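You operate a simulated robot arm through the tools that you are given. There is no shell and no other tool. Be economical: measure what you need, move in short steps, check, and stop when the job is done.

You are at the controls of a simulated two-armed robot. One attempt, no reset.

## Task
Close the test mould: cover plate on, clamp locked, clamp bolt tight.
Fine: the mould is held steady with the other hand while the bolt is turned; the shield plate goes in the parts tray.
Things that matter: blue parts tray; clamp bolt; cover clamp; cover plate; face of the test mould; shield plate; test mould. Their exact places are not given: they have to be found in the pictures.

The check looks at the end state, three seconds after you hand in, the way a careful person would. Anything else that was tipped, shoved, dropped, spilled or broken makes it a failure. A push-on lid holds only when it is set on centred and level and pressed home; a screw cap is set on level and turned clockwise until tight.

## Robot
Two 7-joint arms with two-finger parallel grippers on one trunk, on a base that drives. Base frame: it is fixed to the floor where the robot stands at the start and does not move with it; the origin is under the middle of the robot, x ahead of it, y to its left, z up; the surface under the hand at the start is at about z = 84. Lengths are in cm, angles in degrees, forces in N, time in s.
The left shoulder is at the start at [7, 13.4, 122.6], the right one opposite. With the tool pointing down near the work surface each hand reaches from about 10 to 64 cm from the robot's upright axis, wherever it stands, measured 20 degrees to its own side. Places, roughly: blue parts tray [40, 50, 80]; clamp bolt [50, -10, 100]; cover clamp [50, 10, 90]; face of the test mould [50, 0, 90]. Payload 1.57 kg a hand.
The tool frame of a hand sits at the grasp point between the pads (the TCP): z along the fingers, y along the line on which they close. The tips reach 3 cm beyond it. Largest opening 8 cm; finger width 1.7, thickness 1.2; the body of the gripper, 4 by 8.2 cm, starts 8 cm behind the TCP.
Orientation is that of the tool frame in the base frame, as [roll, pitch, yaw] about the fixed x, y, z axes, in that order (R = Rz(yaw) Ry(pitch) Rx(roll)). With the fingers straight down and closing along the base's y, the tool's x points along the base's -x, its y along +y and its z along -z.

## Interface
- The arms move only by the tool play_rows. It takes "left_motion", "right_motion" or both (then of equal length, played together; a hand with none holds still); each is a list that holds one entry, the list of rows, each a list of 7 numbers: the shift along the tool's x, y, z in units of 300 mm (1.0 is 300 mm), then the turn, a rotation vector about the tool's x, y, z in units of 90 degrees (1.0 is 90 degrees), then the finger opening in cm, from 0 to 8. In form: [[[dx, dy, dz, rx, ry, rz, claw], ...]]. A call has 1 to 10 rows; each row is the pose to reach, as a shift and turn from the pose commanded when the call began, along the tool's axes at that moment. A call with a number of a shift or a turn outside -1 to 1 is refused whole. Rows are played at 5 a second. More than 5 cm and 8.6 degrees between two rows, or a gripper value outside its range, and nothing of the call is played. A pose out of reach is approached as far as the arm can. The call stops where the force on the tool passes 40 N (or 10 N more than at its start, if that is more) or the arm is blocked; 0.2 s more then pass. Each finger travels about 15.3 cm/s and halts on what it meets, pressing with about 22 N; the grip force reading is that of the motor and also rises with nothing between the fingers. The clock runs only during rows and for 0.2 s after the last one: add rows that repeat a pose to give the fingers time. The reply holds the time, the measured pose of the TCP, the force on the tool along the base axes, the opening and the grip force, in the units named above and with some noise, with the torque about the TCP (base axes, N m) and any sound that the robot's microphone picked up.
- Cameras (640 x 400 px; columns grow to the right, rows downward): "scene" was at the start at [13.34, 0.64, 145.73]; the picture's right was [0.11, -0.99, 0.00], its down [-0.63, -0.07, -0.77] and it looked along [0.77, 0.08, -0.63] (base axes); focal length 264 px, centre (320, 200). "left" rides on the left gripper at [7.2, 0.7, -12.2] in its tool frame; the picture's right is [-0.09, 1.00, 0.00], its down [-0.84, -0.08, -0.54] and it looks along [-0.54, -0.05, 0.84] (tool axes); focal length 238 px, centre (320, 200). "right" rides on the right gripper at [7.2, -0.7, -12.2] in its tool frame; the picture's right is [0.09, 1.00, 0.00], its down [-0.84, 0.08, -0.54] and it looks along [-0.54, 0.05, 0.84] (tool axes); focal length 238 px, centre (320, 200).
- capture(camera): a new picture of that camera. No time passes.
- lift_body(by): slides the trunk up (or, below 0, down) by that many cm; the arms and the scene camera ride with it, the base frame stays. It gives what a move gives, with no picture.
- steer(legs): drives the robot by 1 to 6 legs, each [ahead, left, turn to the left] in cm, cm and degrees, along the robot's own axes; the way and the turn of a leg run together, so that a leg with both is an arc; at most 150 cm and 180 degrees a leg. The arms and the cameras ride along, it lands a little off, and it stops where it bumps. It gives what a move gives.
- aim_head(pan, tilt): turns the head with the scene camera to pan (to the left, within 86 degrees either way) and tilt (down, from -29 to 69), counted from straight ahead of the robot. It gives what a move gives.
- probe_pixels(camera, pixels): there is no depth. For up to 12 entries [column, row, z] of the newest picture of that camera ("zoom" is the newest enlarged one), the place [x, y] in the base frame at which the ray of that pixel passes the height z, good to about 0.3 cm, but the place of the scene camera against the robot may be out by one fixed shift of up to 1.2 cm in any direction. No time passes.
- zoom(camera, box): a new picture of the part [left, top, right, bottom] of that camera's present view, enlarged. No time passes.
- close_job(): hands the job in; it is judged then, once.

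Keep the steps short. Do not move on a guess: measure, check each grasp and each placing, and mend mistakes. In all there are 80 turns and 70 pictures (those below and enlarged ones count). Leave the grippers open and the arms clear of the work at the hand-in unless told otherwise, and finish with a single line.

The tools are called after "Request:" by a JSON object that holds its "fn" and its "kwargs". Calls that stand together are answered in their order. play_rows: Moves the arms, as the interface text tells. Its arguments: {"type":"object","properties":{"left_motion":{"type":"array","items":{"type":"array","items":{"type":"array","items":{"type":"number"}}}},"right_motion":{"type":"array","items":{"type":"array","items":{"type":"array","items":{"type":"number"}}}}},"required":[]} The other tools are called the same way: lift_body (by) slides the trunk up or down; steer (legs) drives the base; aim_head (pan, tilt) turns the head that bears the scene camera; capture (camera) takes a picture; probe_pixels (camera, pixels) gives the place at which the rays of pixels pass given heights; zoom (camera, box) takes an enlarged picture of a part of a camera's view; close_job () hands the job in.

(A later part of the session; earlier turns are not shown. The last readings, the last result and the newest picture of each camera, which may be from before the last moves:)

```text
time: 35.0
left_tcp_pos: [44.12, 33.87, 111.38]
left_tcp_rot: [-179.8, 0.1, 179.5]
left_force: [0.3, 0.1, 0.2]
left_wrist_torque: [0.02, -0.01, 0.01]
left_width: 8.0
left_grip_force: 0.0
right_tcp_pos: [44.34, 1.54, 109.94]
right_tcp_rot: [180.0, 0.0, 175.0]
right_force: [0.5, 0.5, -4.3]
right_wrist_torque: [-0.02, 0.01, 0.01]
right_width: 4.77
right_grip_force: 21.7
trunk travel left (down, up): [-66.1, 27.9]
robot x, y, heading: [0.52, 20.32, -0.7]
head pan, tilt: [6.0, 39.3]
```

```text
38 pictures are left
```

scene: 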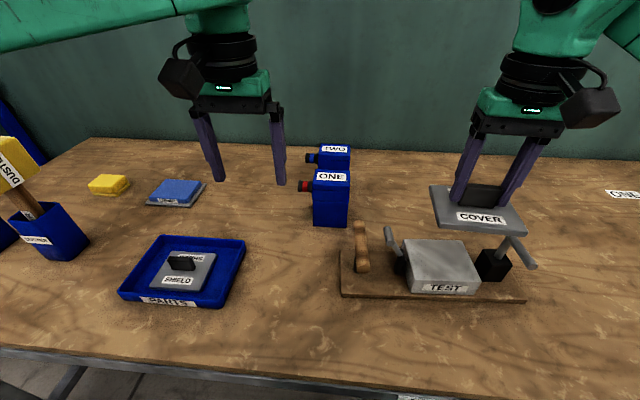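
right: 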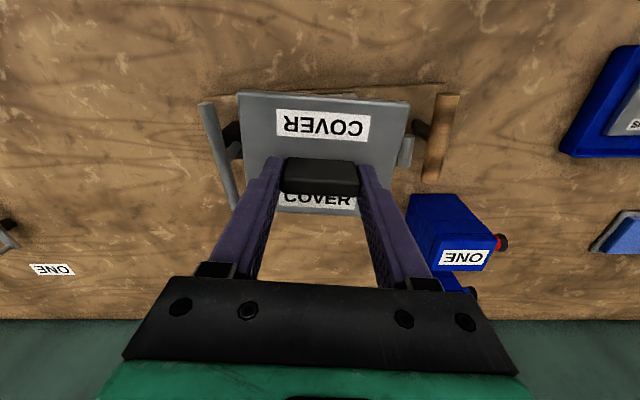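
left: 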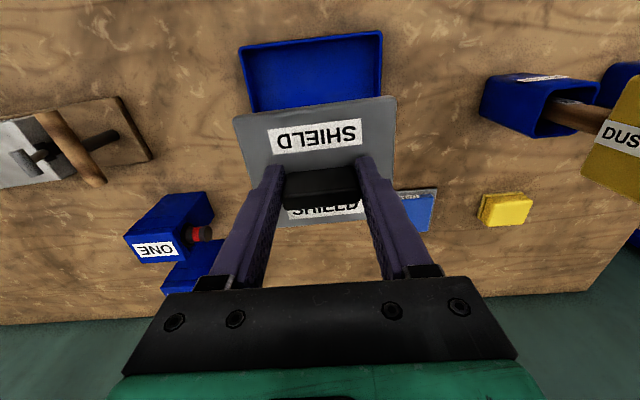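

I look at the bare mould face from the head and from the left hand to fix its centre and turn.

Request:
{"fn": "capture", "kwargs": {"camera": "left"}}

Request:
{"fn": "zoom", "kwargs": {"camera": "scene", "box": [330, 205, 550, 305]}}

```text
37 pictures are left
```

left: 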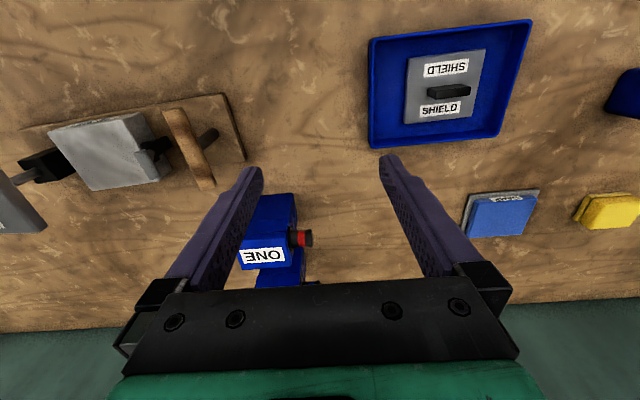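

```text
2.91 times, centred on (440, 255) of scene
```

zoom: 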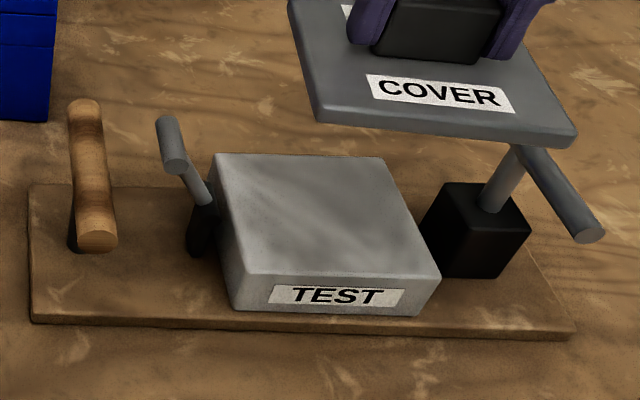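

Request:
{"fn": "probe_pixels", "kwargs": {"camera": "left", "pixels": [[49, 131, 90], [143, 113, 90], [159, 179, 90], [93, 190, 90], [49, 131, 89], [143, 113, 89]]}}

Request:
{"fn": "probe_pixels", "kwargs": {"camera": "zoom", "pixels": [[214, 154, 90], [383, 157, 90], [441, 277, 90], [231, 277, 90]]}}

```text
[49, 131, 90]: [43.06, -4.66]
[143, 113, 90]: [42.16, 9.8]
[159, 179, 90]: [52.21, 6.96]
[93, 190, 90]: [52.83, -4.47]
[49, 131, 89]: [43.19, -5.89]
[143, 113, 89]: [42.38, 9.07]
```

```text
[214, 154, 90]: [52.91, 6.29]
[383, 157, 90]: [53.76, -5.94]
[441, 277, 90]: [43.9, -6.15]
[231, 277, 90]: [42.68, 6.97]
```

Combining views, the mould face is centred at about (48.0, 0.8), top at z about 90, turned about +2.3°. The cover sits in the hand within 0.3 cm of the TCP. I turn the hand 7° and lower to TCP z 98 (plate about 4 cm above the face).

Request:
{"fn": "play_rows", "kwargs": {"right_motion": [[[-0.065, -0.007, 0, 0, 0, -0.04, 4], [-0.13, -0.0134, 0, 0, 0, -0.081, 4], [-0.13, -0.0134, 0.13, 0, 0, -0.081, 4], [-0.13, -0.0134, 0.27, 0, 0, -0.081, 4], [-0.13, -0.0134, 0.398, 0, 0, -0.081, 4], [-0.13, -0.0134, 0.398, 0, 0, -0.081, 4]]]}}

Request:
{"fn": "capture", "kwargs": {"camera": "right"}}

Request:
{"fn": "zoom", "kwargs": {"camera": "scene", "box": [340, 185, 540, 305]}}

```text
time: 36.4
left_tcp_pos: [44.14, 33.97, 111.43]
left_tcp_rot: [-179.9, 0.2, 179.5]
left_force: [-0.6, 1.0, 0.3]
left_wrist_torque: [0.02, 0.0, -0.02]
left_width: 8.01
left_grip_force: 0.0
right_tcp_pos: [48.1, 0.88, 97.94]
right_tcp_rot: [179.9, -0.1, -177.7]
right_force: [0.5, 0.2, -3.3]
right_wrist_torque: [-0.03, -0.01, 0.02]
right_width: 4.73
right_grip_force: 22.0
trunk travel left (down, up): [-66.1, 27.9]
robot x, y, heading: [0.35, 20.1, -0.7]
head pan, tilt: [6.0, 39.3]
```

```text
35 pictures are left
```

right: 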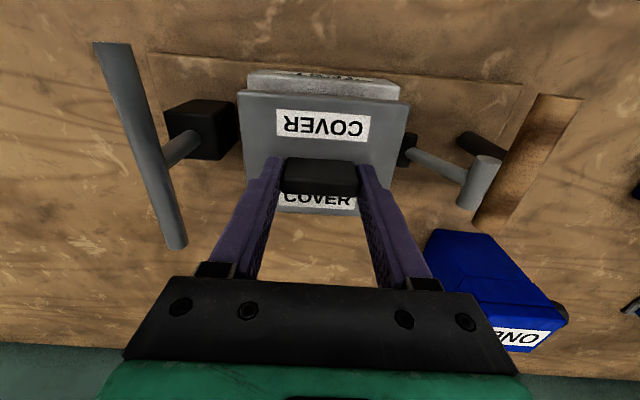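

```text
3.20 times, centred on (440, 245) of scene
```

zoom: 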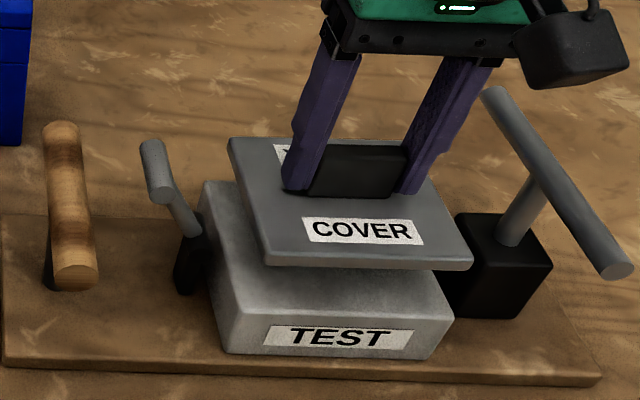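

The edges are parallel. I compare near-edge corners: mould at z 90, cover at its present height.

Request:
{"fn": "probe_pixels", "kwargs": {"camera": "right", "pixels": [[247, 84, 90], [399, 96, 90], [246, 76, 90], [401, 86, 90], [238, 93, 94.8], [407, 104, 94.8], [238, 93, 94.2], [407, 104, 94.2]]}}

Request:
{"fn": "zoom", "kwargs": {"camera": "right", "box": [220, 50, 430, 220]}}

```text
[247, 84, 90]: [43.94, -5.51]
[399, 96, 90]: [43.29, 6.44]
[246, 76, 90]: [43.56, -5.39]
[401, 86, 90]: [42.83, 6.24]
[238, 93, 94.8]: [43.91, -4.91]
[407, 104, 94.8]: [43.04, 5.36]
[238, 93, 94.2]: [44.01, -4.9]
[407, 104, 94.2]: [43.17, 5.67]
```

```text
2.35 times, centred on (325, 135) of right
```

zoom: 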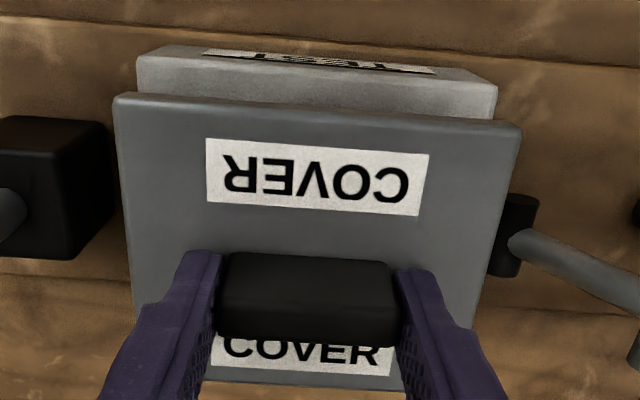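

Both near edges agree within 0.2 cm; I add 0.15 cm in x and lower gently, with contact expected near TCP z 94.5.

Request:
{"fn": "play_rows", "kwargs": {"right_motion": [[[-0.005, 0, 0.04, 0, 0, 0, 4], [-0.005, 0, 0.075, 0, 0, 0, 4], [-0.005, 0, 0.09, 0, 0, 0, 4], [-0.005, 0, 0.098, 0, 0, 0, 4], [-0.005, 0, 0.106, 0, 0, 0, 4], [-0.005, 0, 0.106, 0, 0, 0, 4]]]}}

```text
time: 37.8
left_tcp_pos: [44.13, 33.83, 111.36]
left_tcp_rot: [-179.9, 0.1, 179.5]
left_force: [-0.3, -0.3, -0.1]
left_wrist_torque: [0.01, 0.01, 0.02]
left_width: 7.99
left_grip_force: 0.1
right_tcp_pos: [48.46, 0.83, 94.62]
right_tcp_rot: [180.0, 0.0, -177.6]
right_force: [0.1, 0.8, -3.2]
right_wrist_torque: [0.0, 0.03, 0.0]
right_width: 4.76
right_grip_force: 22.1
trunk travel left (down, up): [-66.1, 27.9]
robot x, y, heading: [-0.13, 20.05, -0.4]
head pan, tilt: [6.0, 39.3]
```

Still hanging free at z 94.6. I look before the last bit.

Request:
{"fn": "zoom", "kwargs": {"camera": "right", "box": [220, 50, 430, 220]}}

Request:
{"fn": "zoom", "kwargs": {"camera": "scene", "box": [370, 205, 520, 305]}}

```text
2.35 times, centred on (325, 135) of right
```

zoom: 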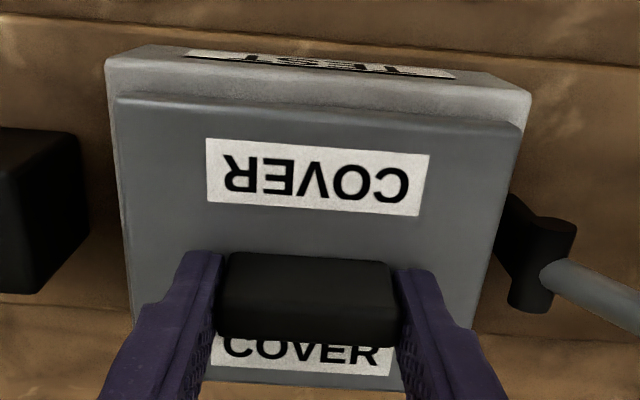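

```text
4.00 times, centred on (445, 255) of scene
```

zoom: 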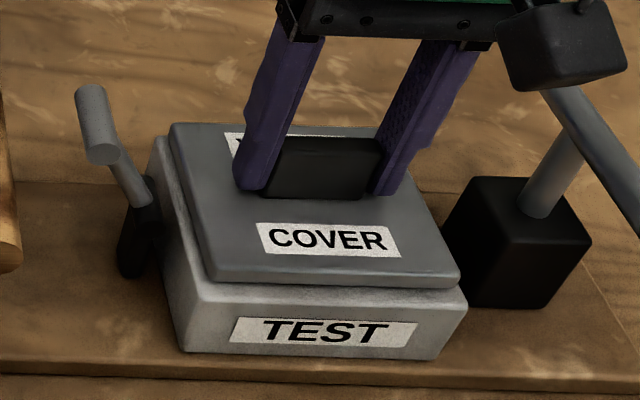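

The cover is still a few mm above the face and looks well placed. I continue in 2 mm steps.

Request:
{"fn": "play_rows", "kwargs": {"right_motion": [[[0, 0, 0.007, 0, 0, 0, 4], [0, 0, 0.013, 0, 0, 0, 4], [0, 0, 0.02, 0, 0, 0, 4], [0, 0, 0.02, 0, 0, 0, 4]]]}}

Request:
{"fn": "zoom", "kwargs": {"camera": "right", "box": [220, 50, 430, 220]}}

Request:
{"fn": "zoom", "kwargs": {"camera": "scene", "box": [370, 205, 520, 305]}}

```text
time: 38.8
left_tcp_pos: [43.99, 33.89, 111.47]
left_tcp_rot: [-179.9, 0.2, 179.6]
left_force: [0.2, -0.3, -0.1]
left_wrist_torque: [0.01, -0.02, -0.02]
left_width: 8.0
left_grip_force: 0.1
right_tcp_pos: [48.19, 0.73, 94.32]
right_tcp_rot: [179.9, 0.2, -177.8]
right_force: [4.0, -4.9, 17.2]
right_wrist_torque: [-0.17, -0.06, 0.22]
right_width: 4.79
right_grip_force: 22.0
trunk travel left (down, up): [-66.1, 27.9]
robot x, y, heading: [0.45, 20.25, -0.6]
head pan, tilt: [6.0, 39.3]
```

```text
2.35 times, centred on (325, 135) of right
```

zoom: 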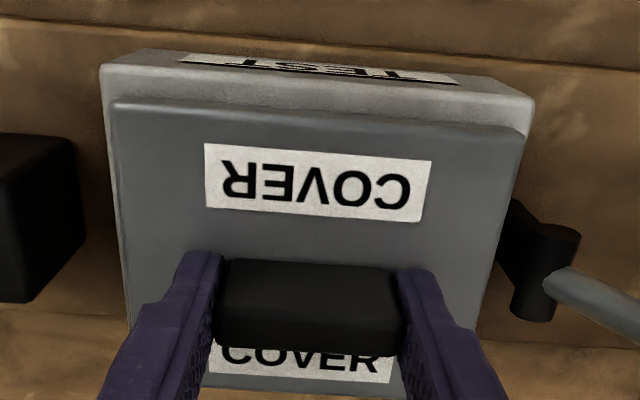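

```text
4.00 times, centred on (445, 255) of scene
```

zoom: 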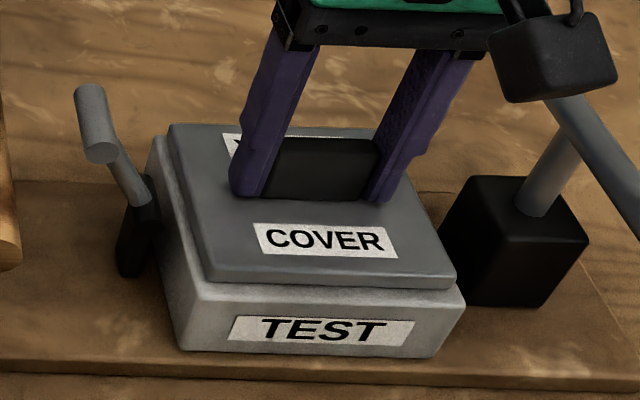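

Contact at 17 N, plate flat. I check the centring by measuring the corners.

Request:
{"fn": "probe_pixels", "kwargs": {"camera": "zoom", "pixels": [[172, 125, 91.3], [413, 135, 91.3], [457, 278, 91.3], [207, 275, 91.3], [157, 137, 90.2], [466, 301, 90.2], [184, 299, 90.2]]}}

Request:
{"fn": "probe_pixels", "kwargs": {"camera": "right", "pixels": [[237, 93, 91.3], [412, 106, 91.3], [231, 78, 90.2], [416, 92, 90.2]]}}

```text
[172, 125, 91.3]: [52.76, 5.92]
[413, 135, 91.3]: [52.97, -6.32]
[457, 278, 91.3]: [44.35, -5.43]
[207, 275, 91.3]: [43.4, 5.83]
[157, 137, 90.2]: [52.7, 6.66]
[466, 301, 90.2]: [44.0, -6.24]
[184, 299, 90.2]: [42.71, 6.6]
```

```text
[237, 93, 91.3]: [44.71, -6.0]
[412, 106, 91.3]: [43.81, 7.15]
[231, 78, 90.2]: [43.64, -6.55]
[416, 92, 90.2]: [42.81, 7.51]
```

The sides are even (0.7/0.8 cm inset); front/back is harder to tell. I release and rise 9 cm to look from above.

Request:
{"fn": "play_rows", "kwargs": {"right_motion": [[[0, 0, 0, 0, 0, 0, 5], [0, 0, 0, 0, 0, 0, 6.5], [0, 0, 0, 0, 0, 0, 6.5], [0, 0, -0.1, 0, 0, 0, 6.5], [0.06, 0, -0.2, 0, 0, 0, 6.5], [0.12, 0, -0.3, 0, 0, 0, 8]]]}}

Request:
{"fn": "capture", "kwargs": {"camera": "right"}}

Request:
{"fn": "zoom", "kwargs": {"camera": "right", "box": [220, 50, 430, 220]}}

```text
time: 40.2
left_tcp_pos: [44.08, 33.84, 111.4]
left_tcp_rot: [180.0, 0.2, 179.5]
left_force: [-0.1, 0.1, -0.3]
left_wrist_torque: [-0.01, -0.01, 0.01]
left_width: 8.02
left_grip_force: 0.0
right_tcp_pos: [44.78, 0.85, 103.32]
right_tcp_rot: [180.0, 0.3, -177.8]
right_force: [0.1, 0.2, 0.4]
right_wrist_torque: [-0.02, -0.01, -0.03]
right_width: 7.98
right_grip_force: 0.0
trunk travel left (down, up): [-66.1, 27.9]
robot x, y, heading: [0.14, 20.18, -0.5]
head pan, tilt: [6.0, 39.3]
```

```text
28 pictures are left
```

right: 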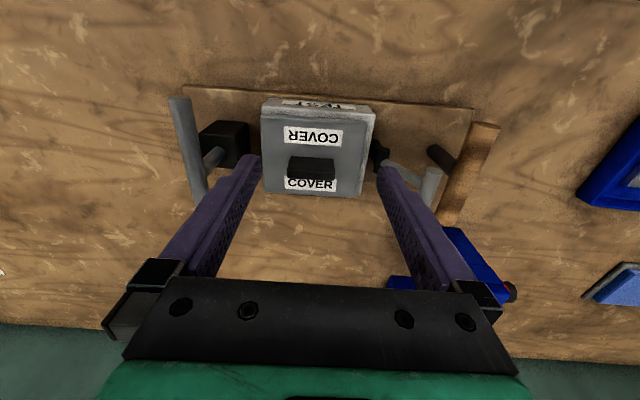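

```text
2.35 times, centred on (325, 135) of right
```

zoom: 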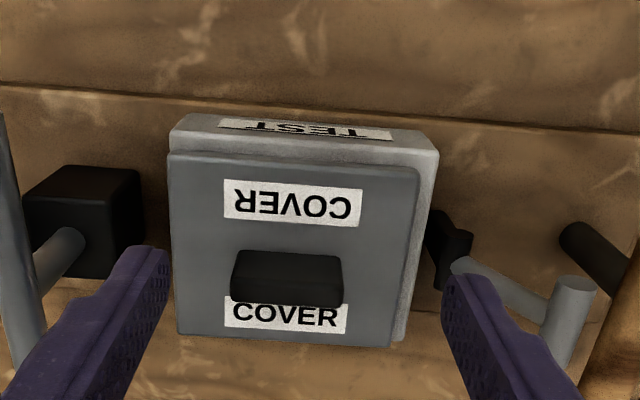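

From above the cover looks shifted toward the bolt side (no rim at its left, 20 px at its right) and a little far. I measure.

Request:
{"fn": "probe_pixels", "kwargs": {"camera": "right", "pixels": [[261.2, 116.7, 91.2], [366.7, 123.9, 91.2], [356, 197, 91.2], [265.4, 191.6, 91.2], [261.2, 106.5, 90.2], [375.2, 115, 90.2], [360.7, 194.6, 90.2], [366.7, 123.9, 90.7], [261.2, 116.7, 90.7]]}}

Request:
{"fn": "zoom", "kwargs": {"camera": "scene", "box": [370, 205, 520, 305]}}

```text
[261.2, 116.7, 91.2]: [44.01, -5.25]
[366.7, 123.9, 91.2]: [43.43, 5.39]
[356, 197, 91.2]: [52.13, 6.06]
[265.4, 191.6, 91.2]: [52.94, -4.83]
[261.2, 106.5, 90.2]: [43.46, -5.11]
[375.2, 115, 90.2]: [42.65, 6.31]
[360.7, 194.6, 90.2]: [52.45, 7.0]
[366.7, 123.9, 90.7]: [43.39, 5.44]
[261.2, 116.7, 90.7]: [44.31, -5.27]
```

```text
4.00 times, centred on (445, 255) of scene
```

zoom: 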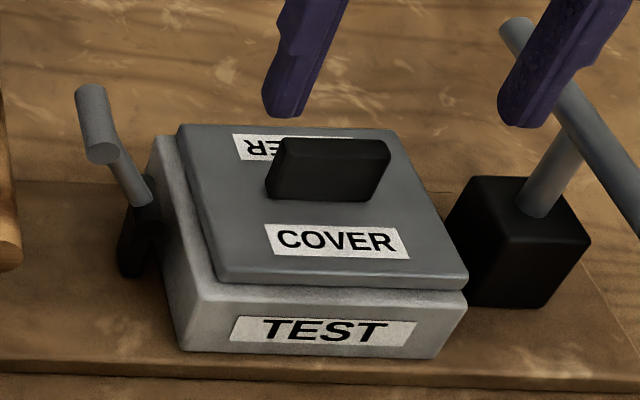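

On release the plate sprang about 0.5 cm toward -y. It needs (-0.2, +0.6) cm. I go back over the knob, regrip and then reset it without side load.

Request:
{"fn": "play_rows", "kwargs": {"right_motion": [[[-0.06, -0.01, 0, 0, 0, -0.007, 8], [-0.112, -0.021, 0, 0, 0, -0.014, 8], [-0.112, -0.021, 0.12, 0, 0, -0.014, 8], [-0.112, -0.021, 0.24, 0, 0, -0.014, 8], [-0.112, -0.021, 0.29, 0, 0, -0.014, 8], [-0.112, -0.021, 0.29, 0, 0, -0.014, 6], [-0.112, -0.021, 0.29, 0, 0, -0.014, 4], [-0.112, -0.021, 0.29, 0, 0, -0.014, 4]]]}}

```text
time: 42.0
left_tcp_pos: [44.02, 33.86, 111.52]
left_tcp_rot: [-179.8, 0.1, 179.5]
left_force: [0.1, -0.3, 0.2]
left_wrist_torque: [-0.01, 0.03, 0.0]
left_width: 8.01
left_grip_force: 0.1
right_tcp_pos: [48.16, 0.13, 94.6]
right_tcp_rot: [-180.0, 0.0, -176.6]
right_force: [-1.3, 0.3, 0.3]
right_wrist_torque: [0.1, -0.11, 0.04]
right_width: 4.79
right_grip_force: 21.9
trunk travel left (down, up): [-66.1, 27.9]
robot x, y, heading: [0.08, 20.17, -0.5]
head pan, tilt: [6.0, 39.3]
```

Request:
{"fn": "play_rows", "kwargs": {"right_motion": [[[0, 0, -0.015, 0, 0, 0, 4], [0, 0, -0.02, 0, 0, 0, 4], [0.005, 0.0203, -0.02, 0, 0, 0, 4], [0.005, 0.0203, -0.012, 0, 0, 0, 4], [0.005, 0.0203, -0.005, 0, 0, 0, 4], [0.005, 0.0203, -0.001, 0, 0, 0, 4], [0.005, 0.0203, -0.001, 0, 0, 0, 4]]]}}

Request:
{"fn": "zoom", "kwargs": {"camera": "scene", "box": [370, 205, 520, 305]}}

```text
time: 43.6
left_tcp_pos: [44.13, 33.71, 111.28]
left_tcp_rot: [-179.9, 0.0, 179.5]
left_force: [-0.2, -1.0, 0.7]
left_wrist_torque: [0.0, -0.01, -0.03]
left_width: 7.99
left_grip_force: 0.0
right_tcp_pos: [48.13, 0.71, 94.59]
right_tcp_rot: [180.0, 0.0, -176.5]
right_force: [-0.3, -0.1, -3.7]
right_wrist_torque: [0.02, 0.01, -0.01]
right_width: 4.76
right_grip_force: 22.7
trunk travel left (down, up): [-66.1, 27.9]
robot x, y, heading: [0.02, 19.97, -0.4]
head pan, tilt: [6.0, 39.3]
```

```text
4.00 times, centred on (445, 255) of scene
```

zoom: 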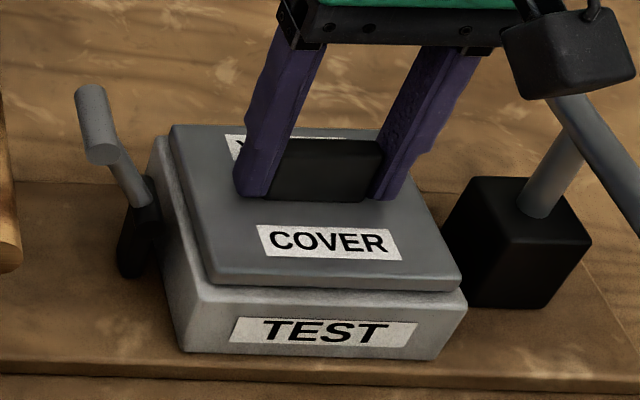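

It hangs by about a millimetre. I lower 1.2 mm more, just to touch.

Request:
{"fn": "play_rows", "kwargs": {"right_motion": [[[0, 0, 0.003, 0, 0, 0, 4], [0, 0, 0.005, 0, 0, 0, 4], [0, 0, 0.005, 0, 0, 0, 4]]]}}

```text
time: 44.4
left_tcp_pos: [44.17, 33.92, 111.41]
left_tcp_rot: [-179.9, 0.2, 179.5]
left_force: [-0.3, 0.7, 0.6]
left_wrist_torque: [0.01, 0.02, -0.02]
left_width: 7.99
left_grip_force: 0.1
right_tcp_pos: [48.12, 0.71, 94.5]
right_tcp_rot: [180.0, 0.1, -176.5]
right_force: [0.5, -0.2, -0.6]
right_wrist_torque: [-0.14, 0.05, 0.07]
right_width: 4.77
right_grip_force: 21.8
trunk travel left (down, up): [-66.1, 27.9]
robot x, y, heading: [-0.07, 19.87, -0.6]
head pan, tilt: [6.0, 39.3]
```

The weight is off with no side load. I release gently and rise to look from above again.

Request:
{"fn": "play_rows", "kwargs": {"right_motion": [[[0, 0, 0, 0, 0, 0, 5], [0, 0, 0, 0, 0, 0, 6], [0, 0, 0, 0, 0, 0, 7], [0, 0, -0.1, 0, 0, 0, 7], [0.06, 0, -0.2, 0, 0, 0, 7], [0.12, 0, -0.3, 0, 0, 0, 8]]]}}

Request:
{"fn": "capture", "kwargs": {"camera": "right"}}

Request:
{"fn": "zoom", "kwargs": {"camera": "right", "box": [220, 50, 430, 220]}}

```text
time: 45.8
left_tcp_pos: [44.03, 33.97, 111.4]
left_tcp_rot: [-179.8, 0.2, 179.5]
left_force: [-1.0, 0.0, -0.7]
left_wrist_torque: [-0.03, -0.01, -0.03]
left_width: 7.98
left_grip_force: 0.0
right_tcp_pos: [44.06, 0.81, 103.65]
right_tcp_rot: [179.9, 0.0, -176.5]
right_force: [-0.5, 0.1, 0.4]
right_wrist_torque: [0.0, -0.05, 0.02]
right_width: 8.0
right_grip_force: 0.1
trunk travel left (down, up): [-66.1, 27.9]
robot x, y, heading: [0.36, 20.09, -0.8]
head pan, tilt: [6.0, 39.3]
```

```text
24 pictures are left
```

right: 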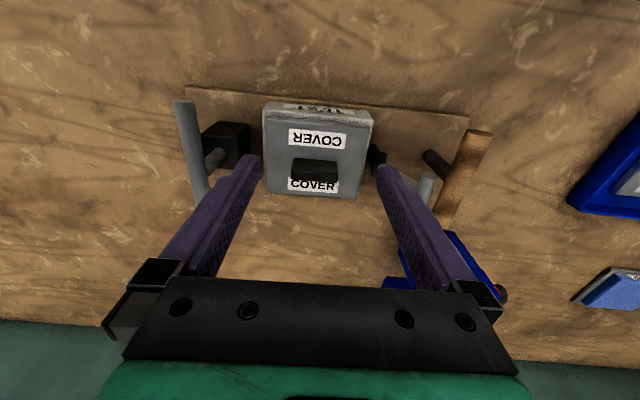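

```text
2.35 times, centred on (325, 135) of right
```

zoom: 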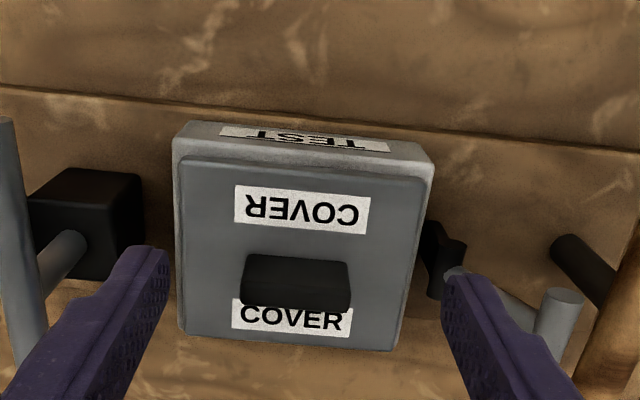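

The cover is now evenly inset on all sides. Next the clamp: I enlarge it from head and left hand before touching it.

Request:
{"fn": "zoom", "kwargs": {"camera": "scene", "box": [335, 200, 455, 300]}}

Request:
{"fn": "capture", "kwargs": {"camera": "left"}}

```text
4.00 times, centred on (395, 250) of scene
```

zoom: 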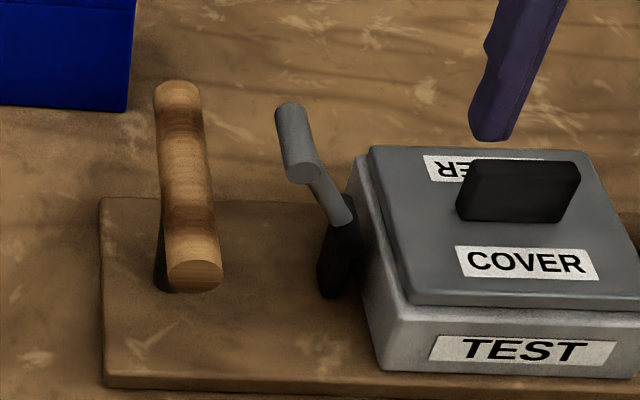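

```text
21 pictures are left
```

left: 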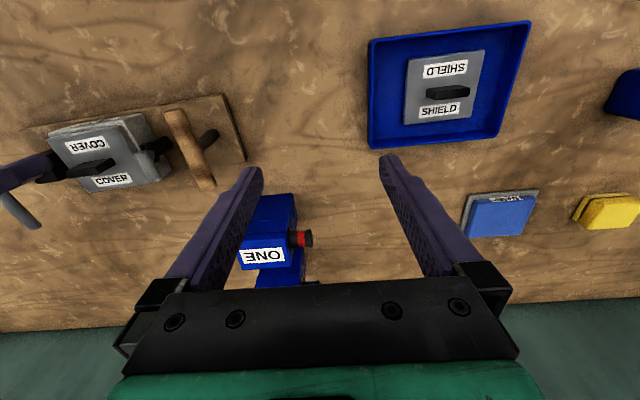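

I triangulate the T-handle's near end from head and right hand.

Request:
{"fn": "probe_pixels", "kwargs": {"camera": "right", "pixels": [[428.5, 174, 92], [428.5, 174, 94], [428.5, 174, 96], [378, 150, 89], [378, 150, 90]]}}

Request:
{"fn": "zoom", "kwargs": {"camera": "scene", "box": [335, 200, 455, 300]}}

Request:
{"fn": "probe_pixels", "kwargs": {"camera": "zoom", "pixels": [[303, 173, 92], [303, 173, 94], [303, 173, 96], [291, 110, 92], [291, 110, 94], [291, 110, 96], [342, 220, 88], [342, 220, 90], [165, 88, 94], [195, 265, 94]]}}

```text
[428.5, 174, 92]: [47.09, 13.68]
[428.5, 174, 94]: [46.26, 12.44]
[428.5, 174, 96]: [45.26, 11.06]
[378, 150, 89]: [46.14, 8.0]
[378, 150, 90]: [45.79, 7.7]
```

```text
4.00 times, centred on (395, 250) of scene
```

zoom: 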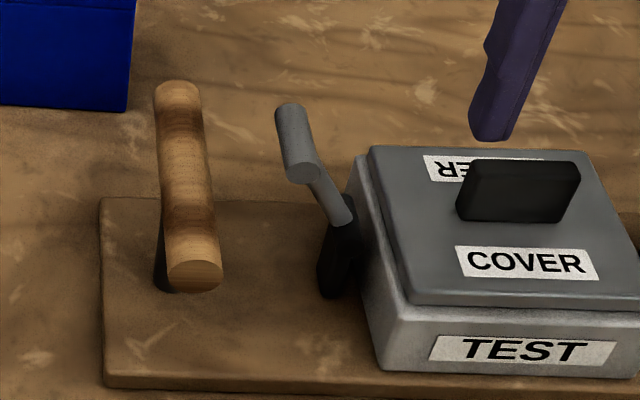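

```text
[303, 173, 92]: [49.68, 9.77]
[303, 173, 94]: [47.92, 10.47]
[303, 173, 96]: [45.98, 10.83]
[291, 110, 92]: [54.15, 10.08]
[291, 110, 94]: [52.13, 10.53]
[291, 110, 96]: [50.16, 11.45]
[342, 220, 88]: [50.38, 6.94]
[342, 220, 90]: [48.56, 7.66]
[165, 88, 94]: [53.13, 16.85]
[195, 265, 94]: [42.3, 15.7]
```

The T-bar lies at about y 11.2, z 96, x 45.6–50; hinge near (47.8, 7.9, 89.5). I also need the wooden handle's height for clearance.

Request:
{"fn": "probe_pixels", "kwargs": {"camera": "right", "pixels": [[480, 132, 92], [480, 132, 94], [480, 132, 96], [467, 132, 94], [492, 135, 94], [428.5, 174, 95]]}}

Request:
{"fn": "probe_pixels", "kwargs": {"camera": "left", "pixels": [[173, 112, 92], [173, 112, 94], [173, 112, 96], [206, 186, 92], [206, 186, 94], [206, 186, 96]]}}

```text
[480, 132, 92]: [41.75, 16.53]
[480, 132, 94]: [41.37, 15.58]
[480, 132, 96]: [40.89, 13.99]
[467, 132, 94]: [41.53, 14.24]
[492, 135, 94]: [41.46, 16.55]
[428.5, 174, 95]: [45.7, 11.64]
```

```text
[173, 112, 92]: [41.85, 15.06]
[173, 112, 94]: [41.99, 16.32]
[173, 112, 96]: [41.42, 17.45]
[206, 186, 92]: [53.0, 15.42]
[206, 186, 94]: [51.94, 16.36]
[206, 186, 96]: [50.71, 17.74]
```

The wooden handle tops out at about z 94.4, so closed left fingertips kept above z 95 pass over it and still meet the T-bar. I raise the right hand, drive 16 cm right, and close the left fingers.

Request:
{"fn": "play_rows", "kwargs": {"right_motion": [[[0, 0, -0.1, 0, 0, 0, 8], [0, 0, -0.2, 0, 0, 0, 8], [0, 0, -0.3, 0, 0, 0, 8], [0, 0, -0.3, 0, 0, 0, 8]]], "left_motion": [[[0, 0, 0, 0, 0, 0, 5], [0, 0, 0, 0, 0, 0, 2], [0, 0, 0, 0, 0, 0, 0], [0, 0, 0, 0, 0, 0, 0]]]}}

Request:
{"fn": "steer", "kwargs": {"legs": [[0, -16, 0]]}}

```text
time: 46.8
left_tcp_pos: [44.1, 33.95, 111.29]
left_tcp_rot: [-179.9, 0.2, 179.4]
left_force: [0.2, 0.0, -0.3]
left_wrist_torque: [0.05, 0.02, 0.0]
left_width: 0.0
left_grip_force: 21.0
right_tcp_pos: [44.43, 0.48, 112.53]
right_tcp_rot: [179.9, 0.1, -176.6]
right_force: [-0.3, 0.8, 0.0]
right_wrist_torque: [0.02, -0.03, 0.01]
right_width: 7.99
right_grip_force: 0.1
trunk travel left (down, up): [-66.1, 27.9]
robot x, y, heading: [0.02, 20.23, -0.6]
head pan, tilt: [6.0, 39.3]
```

```text
time: 48.2
left_tcp_pos: [43.99, 18.6, 111.39]
left_tcp_rot: [-179.8, 0.1, 179.7]
left_force: [-0.2, -0.4, 0.0]
left_wrist_torque: [0.02, 0.03, -0.02]
left_width: 0.0
left_grip_force: 21.8
right_tcp_pos: [44.28, -14.7, 112.57]
right_tcp_rot: [-179.9, 0.1, -176.3]
right_force: [0.1, 0.4, -0.1]
right_wrist_torque: [-0.02, 0.02, -0.02]
right_width: 7.98
right_grip_force: 0.0
trunk travel left (down, up): [-66.1, 27.9]
robot x, y, heading: [-0.2, 4.39, -0.2]
head pan, tilt: [6.0, 39.3]
```

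I bring the closed left fingers to (47.8, 14.3), tips at z about 95.2, beside the T-bar, and look.

Request:
{"fn": "play_rows", "kwargs": {"left_motion": [[[-0.06, -0.07, 0, 0, 0, 0, 0], [-0.127, -0.143, 0.05, 0, 0, 0, 0], [-0.127, -0.143, 0.18, 0, 0, 0, 0], [-0.127, -0.143, 0.32, 0, 0, 0, 0], [-0.127, -0.143, 0.42, 0, 0, 0, 0], [-0.127, -0.143, 0.44, 0, 0, 0, 0], [-0.127, -0.143, 0.44, 0, 0, 0, 0]]]}}

Request:
{"fn": "zoom", "kwargs": {"camera": "scene", "box": [220, 170, 420, 300]}}

```text
time: 49.8
left_tcp_pos: [47.63, 14.26, 98.19]
left_tcp_rot: [-179.8, 0.1, 179.7]
left_force: [-0.4, -0.1, -0.8]
left_wrist_torque: [-0.02, 0.0, 0.02]
left_width: 0.0
left_grip_force: 21.3
left hand out of reach, approached as far as the arm can: row 2, 3
right_tcp_pos: [44.32, -14.99, 112.56]
right_tcp_rot: [-180.0, 0.0, -176.2]
right_force: [0.5, -0.2, 0.2]
right_wrist_torque: [0.03, 0.0, -0.03]
right_width: 7.99
right_grip_force: 0.1
trunk travel left (down, up): [-66.1, 27.9]
robot x, y, heading: [0.03, 4.56, -0.2]
head pan, tilt: [6.0, 39.3]
```

```text
3.08 times, centred on (320, 235) of scene
```

zoom: 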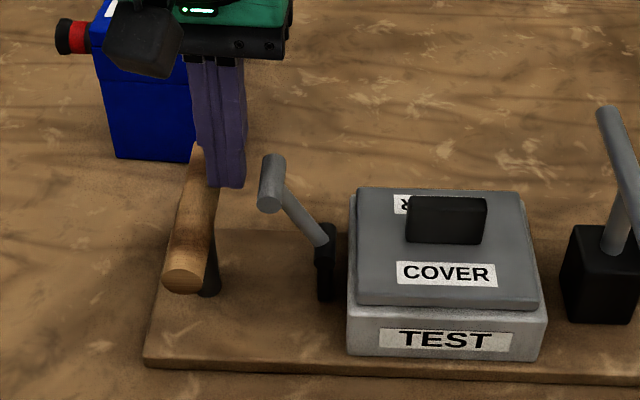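

The fingertips are just left of the T-bar with a clear gap. I push 6 cm toward -y.

Request:
{"fn": "play_rows", "kwargs": {"left_motion": [[[0, -0.025, 0, 0, 0, 0, 0], [0, -0.05, 0, 0, 0, 0, 0], [0, -0.075, 0, 0, 0, 0, 0], [0, -0.1, 0, 0, 0, 0, 0], [0, -0.125, 0, 0, 0, 0, 0], [0, -0.15, 0, 0, 0, 0, 0], [0, -0.175, 0, 0, 0, 0, 0], [0, -0.2, 0, 0, 0, 0, 0]]]}}

Request:
{"fn": "zoom", "kwargs": {"camera": "scene", "box": [220, 170, 420, 300]}}

```text
time: 51.6
left_tcp_pos: [45.78, 11.62, 98.19]
left_tcp_rot: [-179.8, 0.1, 179.7]
left_force: [0.3, 0.0, 0.2]
left_wrist_torque: [-0.01, 0.0, -0.02]
left_width: 0.01
left_grip_force: 21.4
left hand out of reach, approached as far as the arm can: row 2, 3, 4, 5, 6, 7, 8
right_tcp_pos: [44.28, -14.94, 112.51]
right_tcp_rot: [-180.0, 0.0, -176.2]
right_force: [0.4, 0.3, -0.4]
right_wrist_torque: [0.02, 0.05, 0.01]
right_width: 8.0
right_grip_force: 0.0
trunk travel left (down, up): [-66.1, 27.9]
robot x, y, heading: [-0.05, 4.58, -0.4]
head pan, tilt: [6.0, 39.3]
```

```text
3.08 times, centred on (320, 235) of scene
```

zoom: 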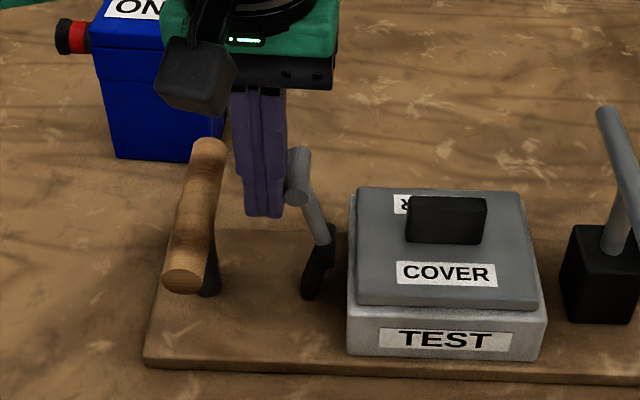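

The bar moved but the arm runs out at 7 cm from the midline. I lift the left hand, drive 15 cm further right, and come back to the bar's left side.

Request:
{"fn": "play_rows", "kwargs": {"left_motion": [[[0, 0.02, -0.05, 0, 0, 0, 0], [0, 0.02, -0.15, 0, 0, 0, 0], [0, 0.02, -0.25, 0, 0, 0, 0], [0, 0.02, -0.25, 0, 0, 0, 0]]]}}

Request:
{"fn": "steer", "kwargs": {"legs": [[0, -15, 0]]}}

```text
time: 52.6
left_tcp_pos: [45.32, 12.64, 104.53]
left_tcp_rot: [-179.8, 0.2, 179.7]
left_force: [-0.4, -0.4, 0.2]
left_wrist_torque: [0.0, 0.04, -0.02]
left_width: 0.0
left_grip_force: 21.4
left hand out of reach, approached as far as the arm can: row 3, 4
right_tcp_pos: [44.24, -14.85, 112.57]
right_tcp_rot: [180.0, 0.1, -176.2]
right_force: [0.3, 0.2, 0.0]
right_wrist_torque: [0.0, -0.01, 0.0]
right_width: 8.01
right_grip_force: 0.1
trunk travel left (down, up): [-66.1, 27.9]
robot x, y, heading: [-0.3, 4.63, -0.5]
head pan, tilt: [6.0, 39.3]
```

```text
time: 53.9
left_tcp_pos: [45.15, -2.22, 104.29]
left_tcp_rot: [-179.7, 0.1, 179.6]
left_force: [-0.9, 1.0, 0.3]
left_wrist_torque: [-0.03, -0.03, 0.0]
left_width: 0.0
left_grip_force: 21.1
right_tcp_pos: [44.06, -29.88, 112.44]
right_tcp_rot: [-179.9, 0.1, -176.4]
right_force: [-0.5, 0.6, 0.1]
right_wrist_torque: [0.01, 0.02, -0.03]
right_width: 8.01
right_grip_force: 0.1
trunk travel left (down, up): [-66.1, 27.9]
robot x, y, heading: [-0.03, -10.67, -0.9]
head pan, tilt: [6.0, 39.3]
```

I move back above the left side of the bar at y 13, then down.

Request:
{"fn": "play_rows", "kwargs": {"left_motion": [[[-0.01, 0.1, 0, 0, 0, 0, 0], [-0.02, 0.22, 0, 0, 0, 0, 0], [-0.04, 0.35, 0, 0, 0, 0, 0], [-0.06, 0.46, 0, 0, 0, 0, 0], [-0.082, 0.507, 0, 0, 0, 0, 0], [-0.082, 0.507, 0, 0, 0, 0, 0]]]}}

```text
time: 55.3
left_tcp_pos: [47.62, 12.65, 104.36]
left_tcp_rot: [-179.7, 0.2, 179.6]
left_force: [-0.1, -0.1, -0.1]
left_wrist_torque: [-0.02, -0.01, 0.03]
left_width: 0.0
left_grip_force: 21.1
right_tcp_pos: [44.08, -29.99, 112.42]
right_tcp_rot: [180.0, 0.0, -176.4]
right_force: [0.5, 0.3, 0.2]
right_wrist_torque: [0.03, -0.01, 0.0]
right_width: 7.99
right_grip_force: 0.2
trunk travel left (down, up): [-66.1, 27.9]
robot x, y, heading: [-0.46, -10.31, -0.5]
head pan, tilt: [6.0, 39.3]
```

Request:
{"fn": "play_rows", "kwargs": {"left_motion": [[[0, 0.01, 0.11, 0, 0, 0, 0], [0, 0.01, 0.205, 0, 0, 0, 0], [0, -0.02, 0.205, 0, 0, 0, 0], [0, -0.055, 0.205, 0, 0, 0, 0], [0, -0.09, 0.205, 0, 0, 0, 0], [0, -0.125, 0.205, 0, 0, 0, 0], [0, -0.16, 0.205, 0, 0, 0, 0], [0, -0.19, 0.21, 0, 0, 0, 0], [0, -0.22, 0.22, 0, 0, 0, 0], [0, -0.25, 0.23, 0, 0, 0, 0]]]}}

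Request:
{"fn": "capture", "kwargs": {"camera": "scene"}}

```text
time: 57.7
left_tcp_pos: [47.66, 5.55, 98.0]
left_tcp_rot: [-179.9, 0.9, 179.8]
left_force: [-5.5, 5.3, 17.3]
left_wrist_torque: [0.01, 0.23, -0.07]
left_width: 0.0
left_grip_force: 21.6
right_tcp_pos: [43.82, -29.95, 112.61]
right_tcp_rot: [-179.9, 0.4, -176.2]
right_force: [-0.4, 1.1, -0.5]
right_wrist_torque: [0.0, -0.01, 0.0]
right_width: 8.01
right_grip_force: 0.0
trunk travel left (down, up): [-66.1, 27.9]
robot x, y, heading: [0.07, -10.95, -0.7]
head pan, tilt: [6.0, 39.3]
stopped in row 10 (left hand): the force on the tool passed its limit at 41 N (the readings are from after the stop); the commanded pose is now the measured one
```

```text
17 pictures are left
```

scene: 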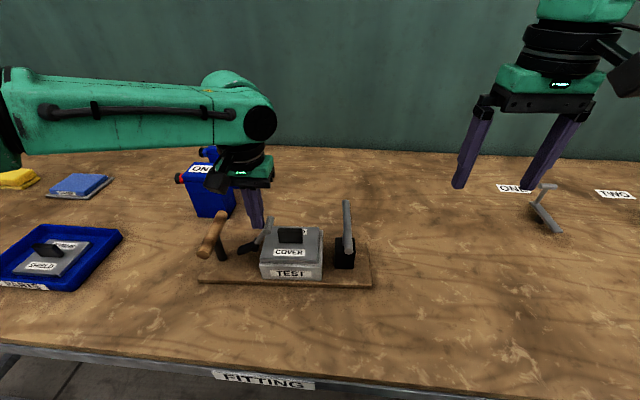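

Contact stopped it (force mostly upward). I look closely.

Request:
{"fn": "zoom", "kwargs": {"camera": "scene", "box": [190, 195, 390, 305]}}

Request:
{"fn": "zoom", "kwargs": {"camera": "left", "box": [180, 50, 460, 230]}}

```text
3.20 times, centred on (290, 250) of scene
```

zoom: 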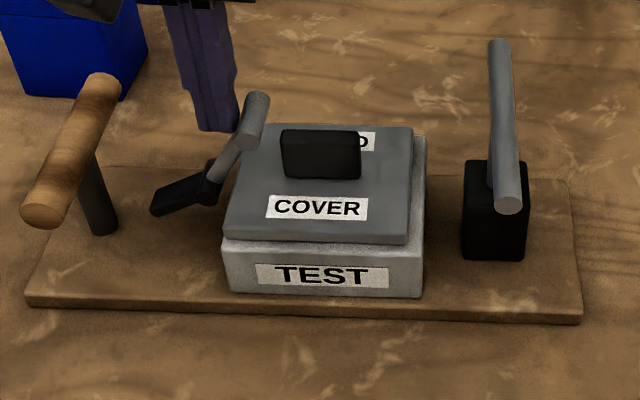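

```text
2.22 times, centred on (320, 140) of left
```

zoom: 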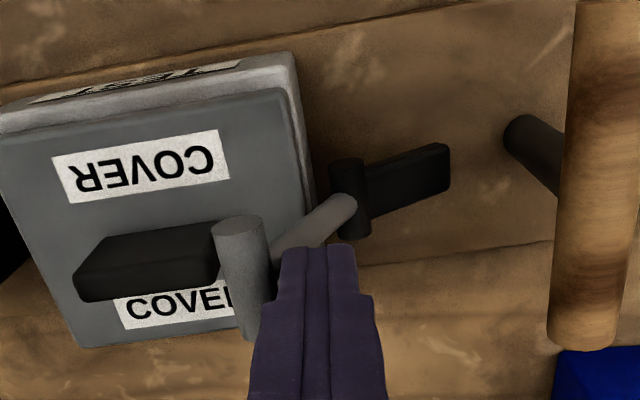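

Request:
{"fn": "probe_pixels", "kwargs": {"camera": "zoom", "pixels": [[240, 226, 91.5], [240, 226, 93], [240, 226, 94.5], [240, 226, 96], [350, 180, 89], [350, 180, 91]]}}

Request:
{"fn": "probe_pixels", "kwargs": {"camera": "scene", "pixels": [[268.1, 232.2, 91.5], [268.1, 232.2, 93], [268.1, 232.2, 94.5], [268.1, 232.2, 96], [255, 247, 89], [255, 247, 91]]}}

```text
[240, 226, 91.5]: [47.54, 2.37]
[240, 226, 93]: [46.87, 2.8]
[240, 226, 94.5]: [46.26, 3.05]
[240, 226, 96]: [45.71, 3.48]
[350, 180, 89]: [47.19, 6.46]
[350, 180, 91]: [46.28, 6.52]
```

```text
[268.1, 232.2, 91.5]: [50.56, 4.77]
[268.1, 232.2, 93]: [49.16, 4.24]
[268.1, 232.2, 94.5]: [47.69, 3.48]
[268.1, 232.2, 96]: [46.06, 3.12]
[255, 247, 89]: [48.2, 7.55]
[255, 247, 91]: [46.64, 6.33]
```

The T-bar is about 33° past upright (y 3.3, z 95.7), and my tip is resting on its stem. I lift 3 cm, move over the bar itself and press it down.

Request:
{"fn": "play_rows", "kwargs": {"left_motion": [[[0, 0.01, -0.06, 0, 0, 0, 0], [0, 0, -0.1, 0, 0, 0, 0], [0, -0.06, -0.1, 0, 0, 0, 0], [0, -0.1, -0.1, 0, 0, 0, 0], [0, -0.1, -0.07, 0, 0, 0, 0], [0, -0.1, -0.05, 0, 0, 0, 0], [0, -0.103, -0.035, 0, 0, 0, 0], [0, -0.106, -0.02, 0, 0, 0, 0], [0, -0.11, -0.01, 0, 0, 0, 0]]]}}

Request:
{"fn": "zoom", "kwargs": {"camera": "scene", "box": [190, 195, 390, 305]}}

```text
time: 59.4
left_tcp_pos: [47.8, 2.4, 99.55]
left_tcp_rot: [-179.7, 1.9, 179.9]
left_force: [-8.2, 2.5, 18.5]
left_wrist_torque: [0.24, 0.35, 0.09]
left_width: 0.0
left_grip_force: 21.0
right_tcp_pos: [43.75, -29.79, 112.93]
right_tcp_rot: [-180.0, 0.3, -176.4]
right_force: [-0.8, -0.3, -0.7]
right_wrist_torque: [-0.02, 0.0, 0.02]
right_width: 7.99
right_grip_force: 0.0
trunk travel left (down, up): [-66.1, 27.9]
robot x, y, heading: [-0.05, -10.54, -0.5]
head pan, tilt: [6.0, 39.3]
stopped in row 8 (left hand): the force on the tool passed its limit at 44 N (the readings are from after the stop); the commanded pose is now the measured one
```

```text
3.20 times, centred on (290, 250) of scene
```

zoom: 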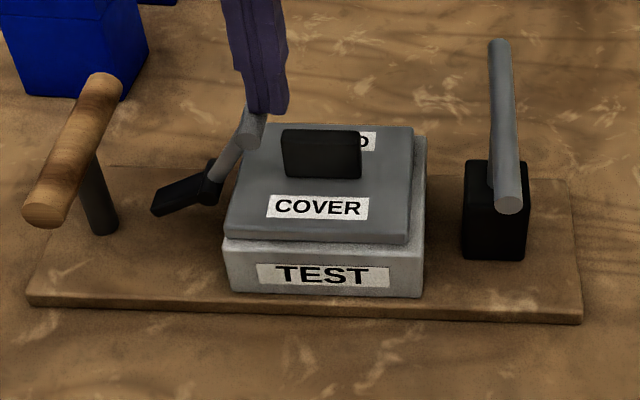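

40 N straight down on the bar did not move it further, so the hinge seems to be at its end stop. I lift off and check whether the bar stays and how it looks.

Request:
{"fn": "play_rows", "kwargs": {"left_motion": [[[0, 0, -0.05, 0, 0, 0, 0], [0.05, 0, -0.15, 0, 0, 0, 0], [0.1, 0.05, -0.2, 0, 0, 0, 0], [0.1, 0.1, -0.2, 0, 0, 0, 0]]]}}

Request:
{"fn": "zoom", "kwargs": {"camera": "left", "box": [160, 60, 440, 235]}}

Request:
{"fn": "zoom", "kwargs": {"camera": "scene", "box": [225, 205, 325, 285]}}

```text
time: 60.4
left_tcp_pos: [45.5, 5.6, 104.97]
left_tcp_rot: [-179.6, 1.6, 179.7]
left_force: [-0.1, 0.2, -0.1]
left_wrist_torque: [0.01, 0.01, -0.01]
left_width: 0.01
left_grip_force: 21.3
right_tcp_pos: [44.16, -29.88, 112.51]
right_tcp_rot: [-180.0, 0.0, -176.4]
right_force: [-0.1, -0.3, 0.9]
right_wrist_torque: [0.0, 0.0, 0.0]
right_width: 7.99
right_grip_force: 0.0
trunk travel left (down, up): [-66.1, 27.9]
robot x, y, heading: [0.12, -10.33, -0.6]
head pan, tilt: [6.0, 39.3]
```

```text
2.29 times, centred on (300, 148) of left
```

zoom: 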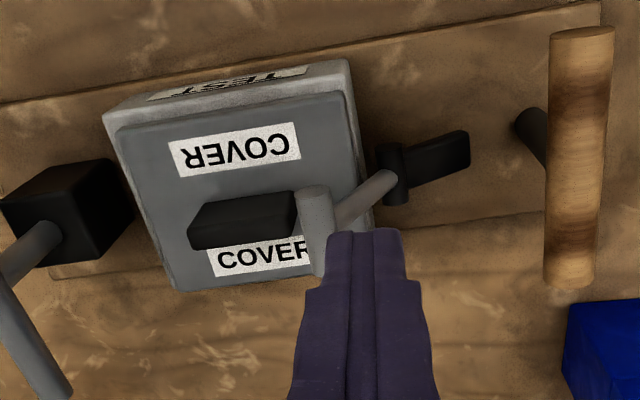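

```text
5.00 times, centred on (275, 245) of scene
```

zoom: 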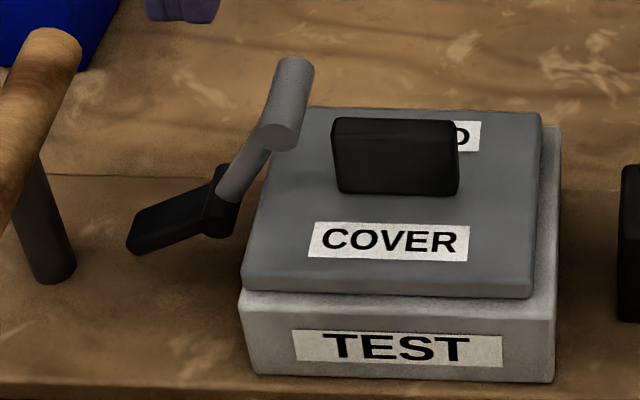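

The clamp bar stays put over the cover at a hard end stop; the hinge has gone through about 75° and will not go further. I take it as closed. Now I open the left hand, raise it, and drive 14 cm left so that the left hand can hold the wooden handle and the right reach the bolt.

Request:
{"fn": "play_rows", "kwargs": {"left_motion": [[[0, 0.05, -0.1, 0, 0, 0, 2], [0, 0.1, -0.1, 0, 0, 0, 4], [0, 0.1, -0.1, 0, 0, 0, 6]]]}}

Request:
{"fn": "steer", "kwargs": {"legs": [[0, 13, 0]]}}

Request:
{"fn": "capture", "kwargs": {"camera": "right"}}

```text
time: 61.2
left_tcp_pos: [45.2, 8.32, 107.9]
left_tcp_rot: [-179.7, 1.5, 179.6]
left_force: [-0.5, -0.8, -0.4]
left_wrist_torque: [-0.03, -0.03, 0.0]
left_width: 5.99
left_grip_force: 0.1
right_tcp_pos: [44.06, -29.98, 112.56]
right_tcp_rot: [180.0, 0.0, -176.3]
right_force: [-0.3, -0.8, -0.4]
right_wrist_torque: [0.01, 0.01, 0.03]
right_width: 8.01
right_grip_force: 0.1
trunk travel left (down, up): [-66.1, 27.9]
robot x, y, heading: [0.04, -10.33, -0.3]
head pan, tilt: [6.0, 39.3]
```

```text
time: 62.4
left_tcp_pos: [45.13, 20.86, 107.93]
left_tcp_rot: [-179.8, 1.5, 179.8]
left_force: [-0.7, -1.0, -0.5]
left_wrist_torque: [0.0, 0.0, 0.03]
left_width: 5.99
left_grip_force: 0.1
right_tcp_pos: [44.24, -17.31, 112.5]
right_tcp_rot: [180.0, 0.0, -176.2]
right_force: [-0.1, -0.7, -0.1]
right_wrist_torque: [-0.02, 0.01, 0.01]
right_width: 8.0
right_grip_force: 0.1
trunk travel left (down, up): [-66.1, 27.9]
robot x, y, heading: [0.12, 2.0, -0.5]
head pan, tilt: [6.0, 39.3]
```

```text
11 pictures are left
```

right: 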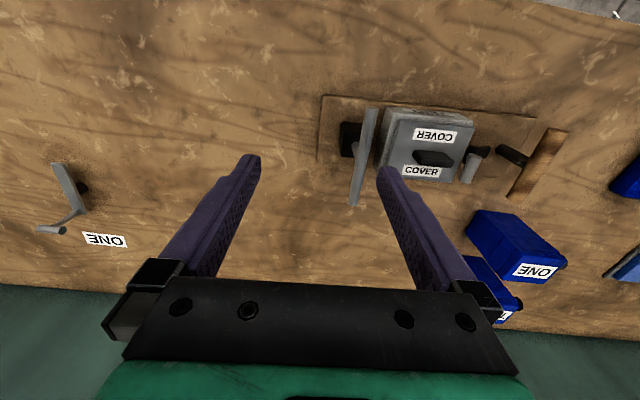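

Request:
{"fn": "probe_pixels", "kwargs": {"camera": "right", "pixels": [[371, 110, 95], [371, 110, 96.5], [354, 203, 95], [354, 203, 96.5], [362, 152, 95], [362, 152, 96.5], [350, 138, 90], [545, 160, 93.3], [556, 132, 93.3], [518, 195, 93.3]]}}

Request:
{"fn": "probe_pixels", "kwargs": {"camera": "left", "pixels": [[320, 200, 90]]}}

```text
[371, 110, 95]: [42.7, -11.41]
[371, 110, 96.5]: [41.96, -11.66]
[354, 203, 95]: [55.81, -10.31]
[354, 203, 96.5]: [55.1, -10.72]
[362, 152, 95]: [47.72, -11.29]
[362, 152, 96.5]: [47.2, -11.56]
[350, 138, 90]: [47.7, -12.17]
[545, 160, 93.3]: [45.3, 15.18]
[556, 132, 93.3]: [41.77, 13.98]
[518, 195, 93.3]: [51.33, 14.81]
```

```text
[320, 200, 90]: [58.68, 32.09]
```

Bar centre is now about (48.7, -11.1), handle about y 14.9 — the board slid roughly 1 cm when I pressed the clamp; I'll hold it now. I bring the left hand above the handle and the right hand above the bolt bar.

Request:
{"fn": "play_rows", "kwargs": {"left_motion": [[[-0.023, -0.1, 0, 0, 0, 0, 6], [-0.046, -0.2, 0, 0, 0, 0, 6], [-0.046, -0.2, 0.12, 0, 0, 0, 6], [-0.046, -0.2, 0.24, 0, 0, 0, 6], [-0.046, -0.2, 0.33, 0, 0, 0, 6], [-0.046, -0.2, 0.33, 0, 0, 0, 6]]], "right_motion": [[[-0.08, 0.1, 0, 0, 0, 0, 6], [-0.162, 0.196, 0, 0, 0, 0, 6], [-0.162, 0.196, 0.13, 0, 0, 0, 6], [-0.162, 0.196, 0.26, 0, 0, 0, 6], [-0.162, 0.196, 0.383, 0, 0, 0, 6], [-0.162, 0.196, 0.383, 0, 0, 0, 6]]]}}

Request:
{"fn": "capture", "kwargs": {"camera": "right"}}

Request:
{"fn": "capture", "kwargs": {"camera": "left"}}

```text
time: 63.8
left_tcp_pos: [46.73, 14.68, 98.2]
left_tcp_rot: [-179.7, 1.6, 179.8]
left_force: [-0.4, -1.0, 0.3]
left_wrist_torque: [-0.01, -0.01, 0.01]
left_width: 6.01
left_grip_force: 0.0
right_tcp_pos: [48.86, -11.13, 101.27]
right_tcp_rot: [-180.0, 0.0, -176.3]
right_force: [0.0, 0.7, 0.0]
right_wrist_torque: [-0.02, -0.02, 0.01]
right_width: 6.01
right_grip_force: 0.1
trunk travel left (down, up): [-66.1, 27.9]
robot x, y, heading: [-0.05, 2.19, -0.3]
head pan, tilt: [6.0, 39.3]
```

```text
10 pictures are left
```

right: 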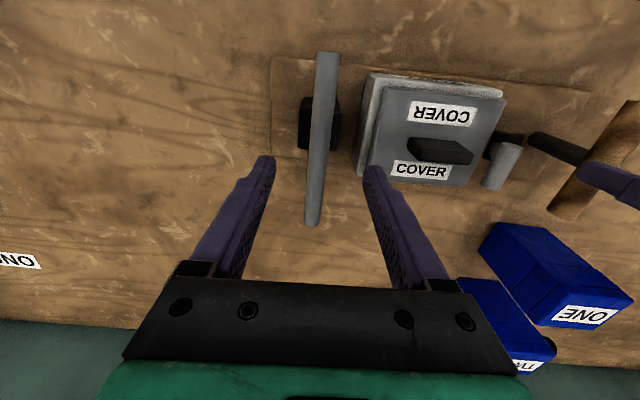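

```text
9 pictures are left
```

left: 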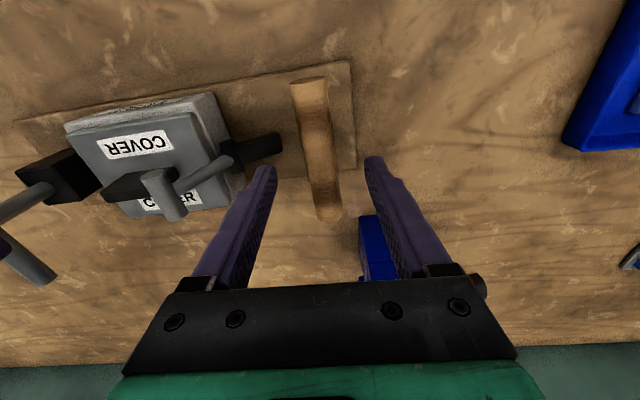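

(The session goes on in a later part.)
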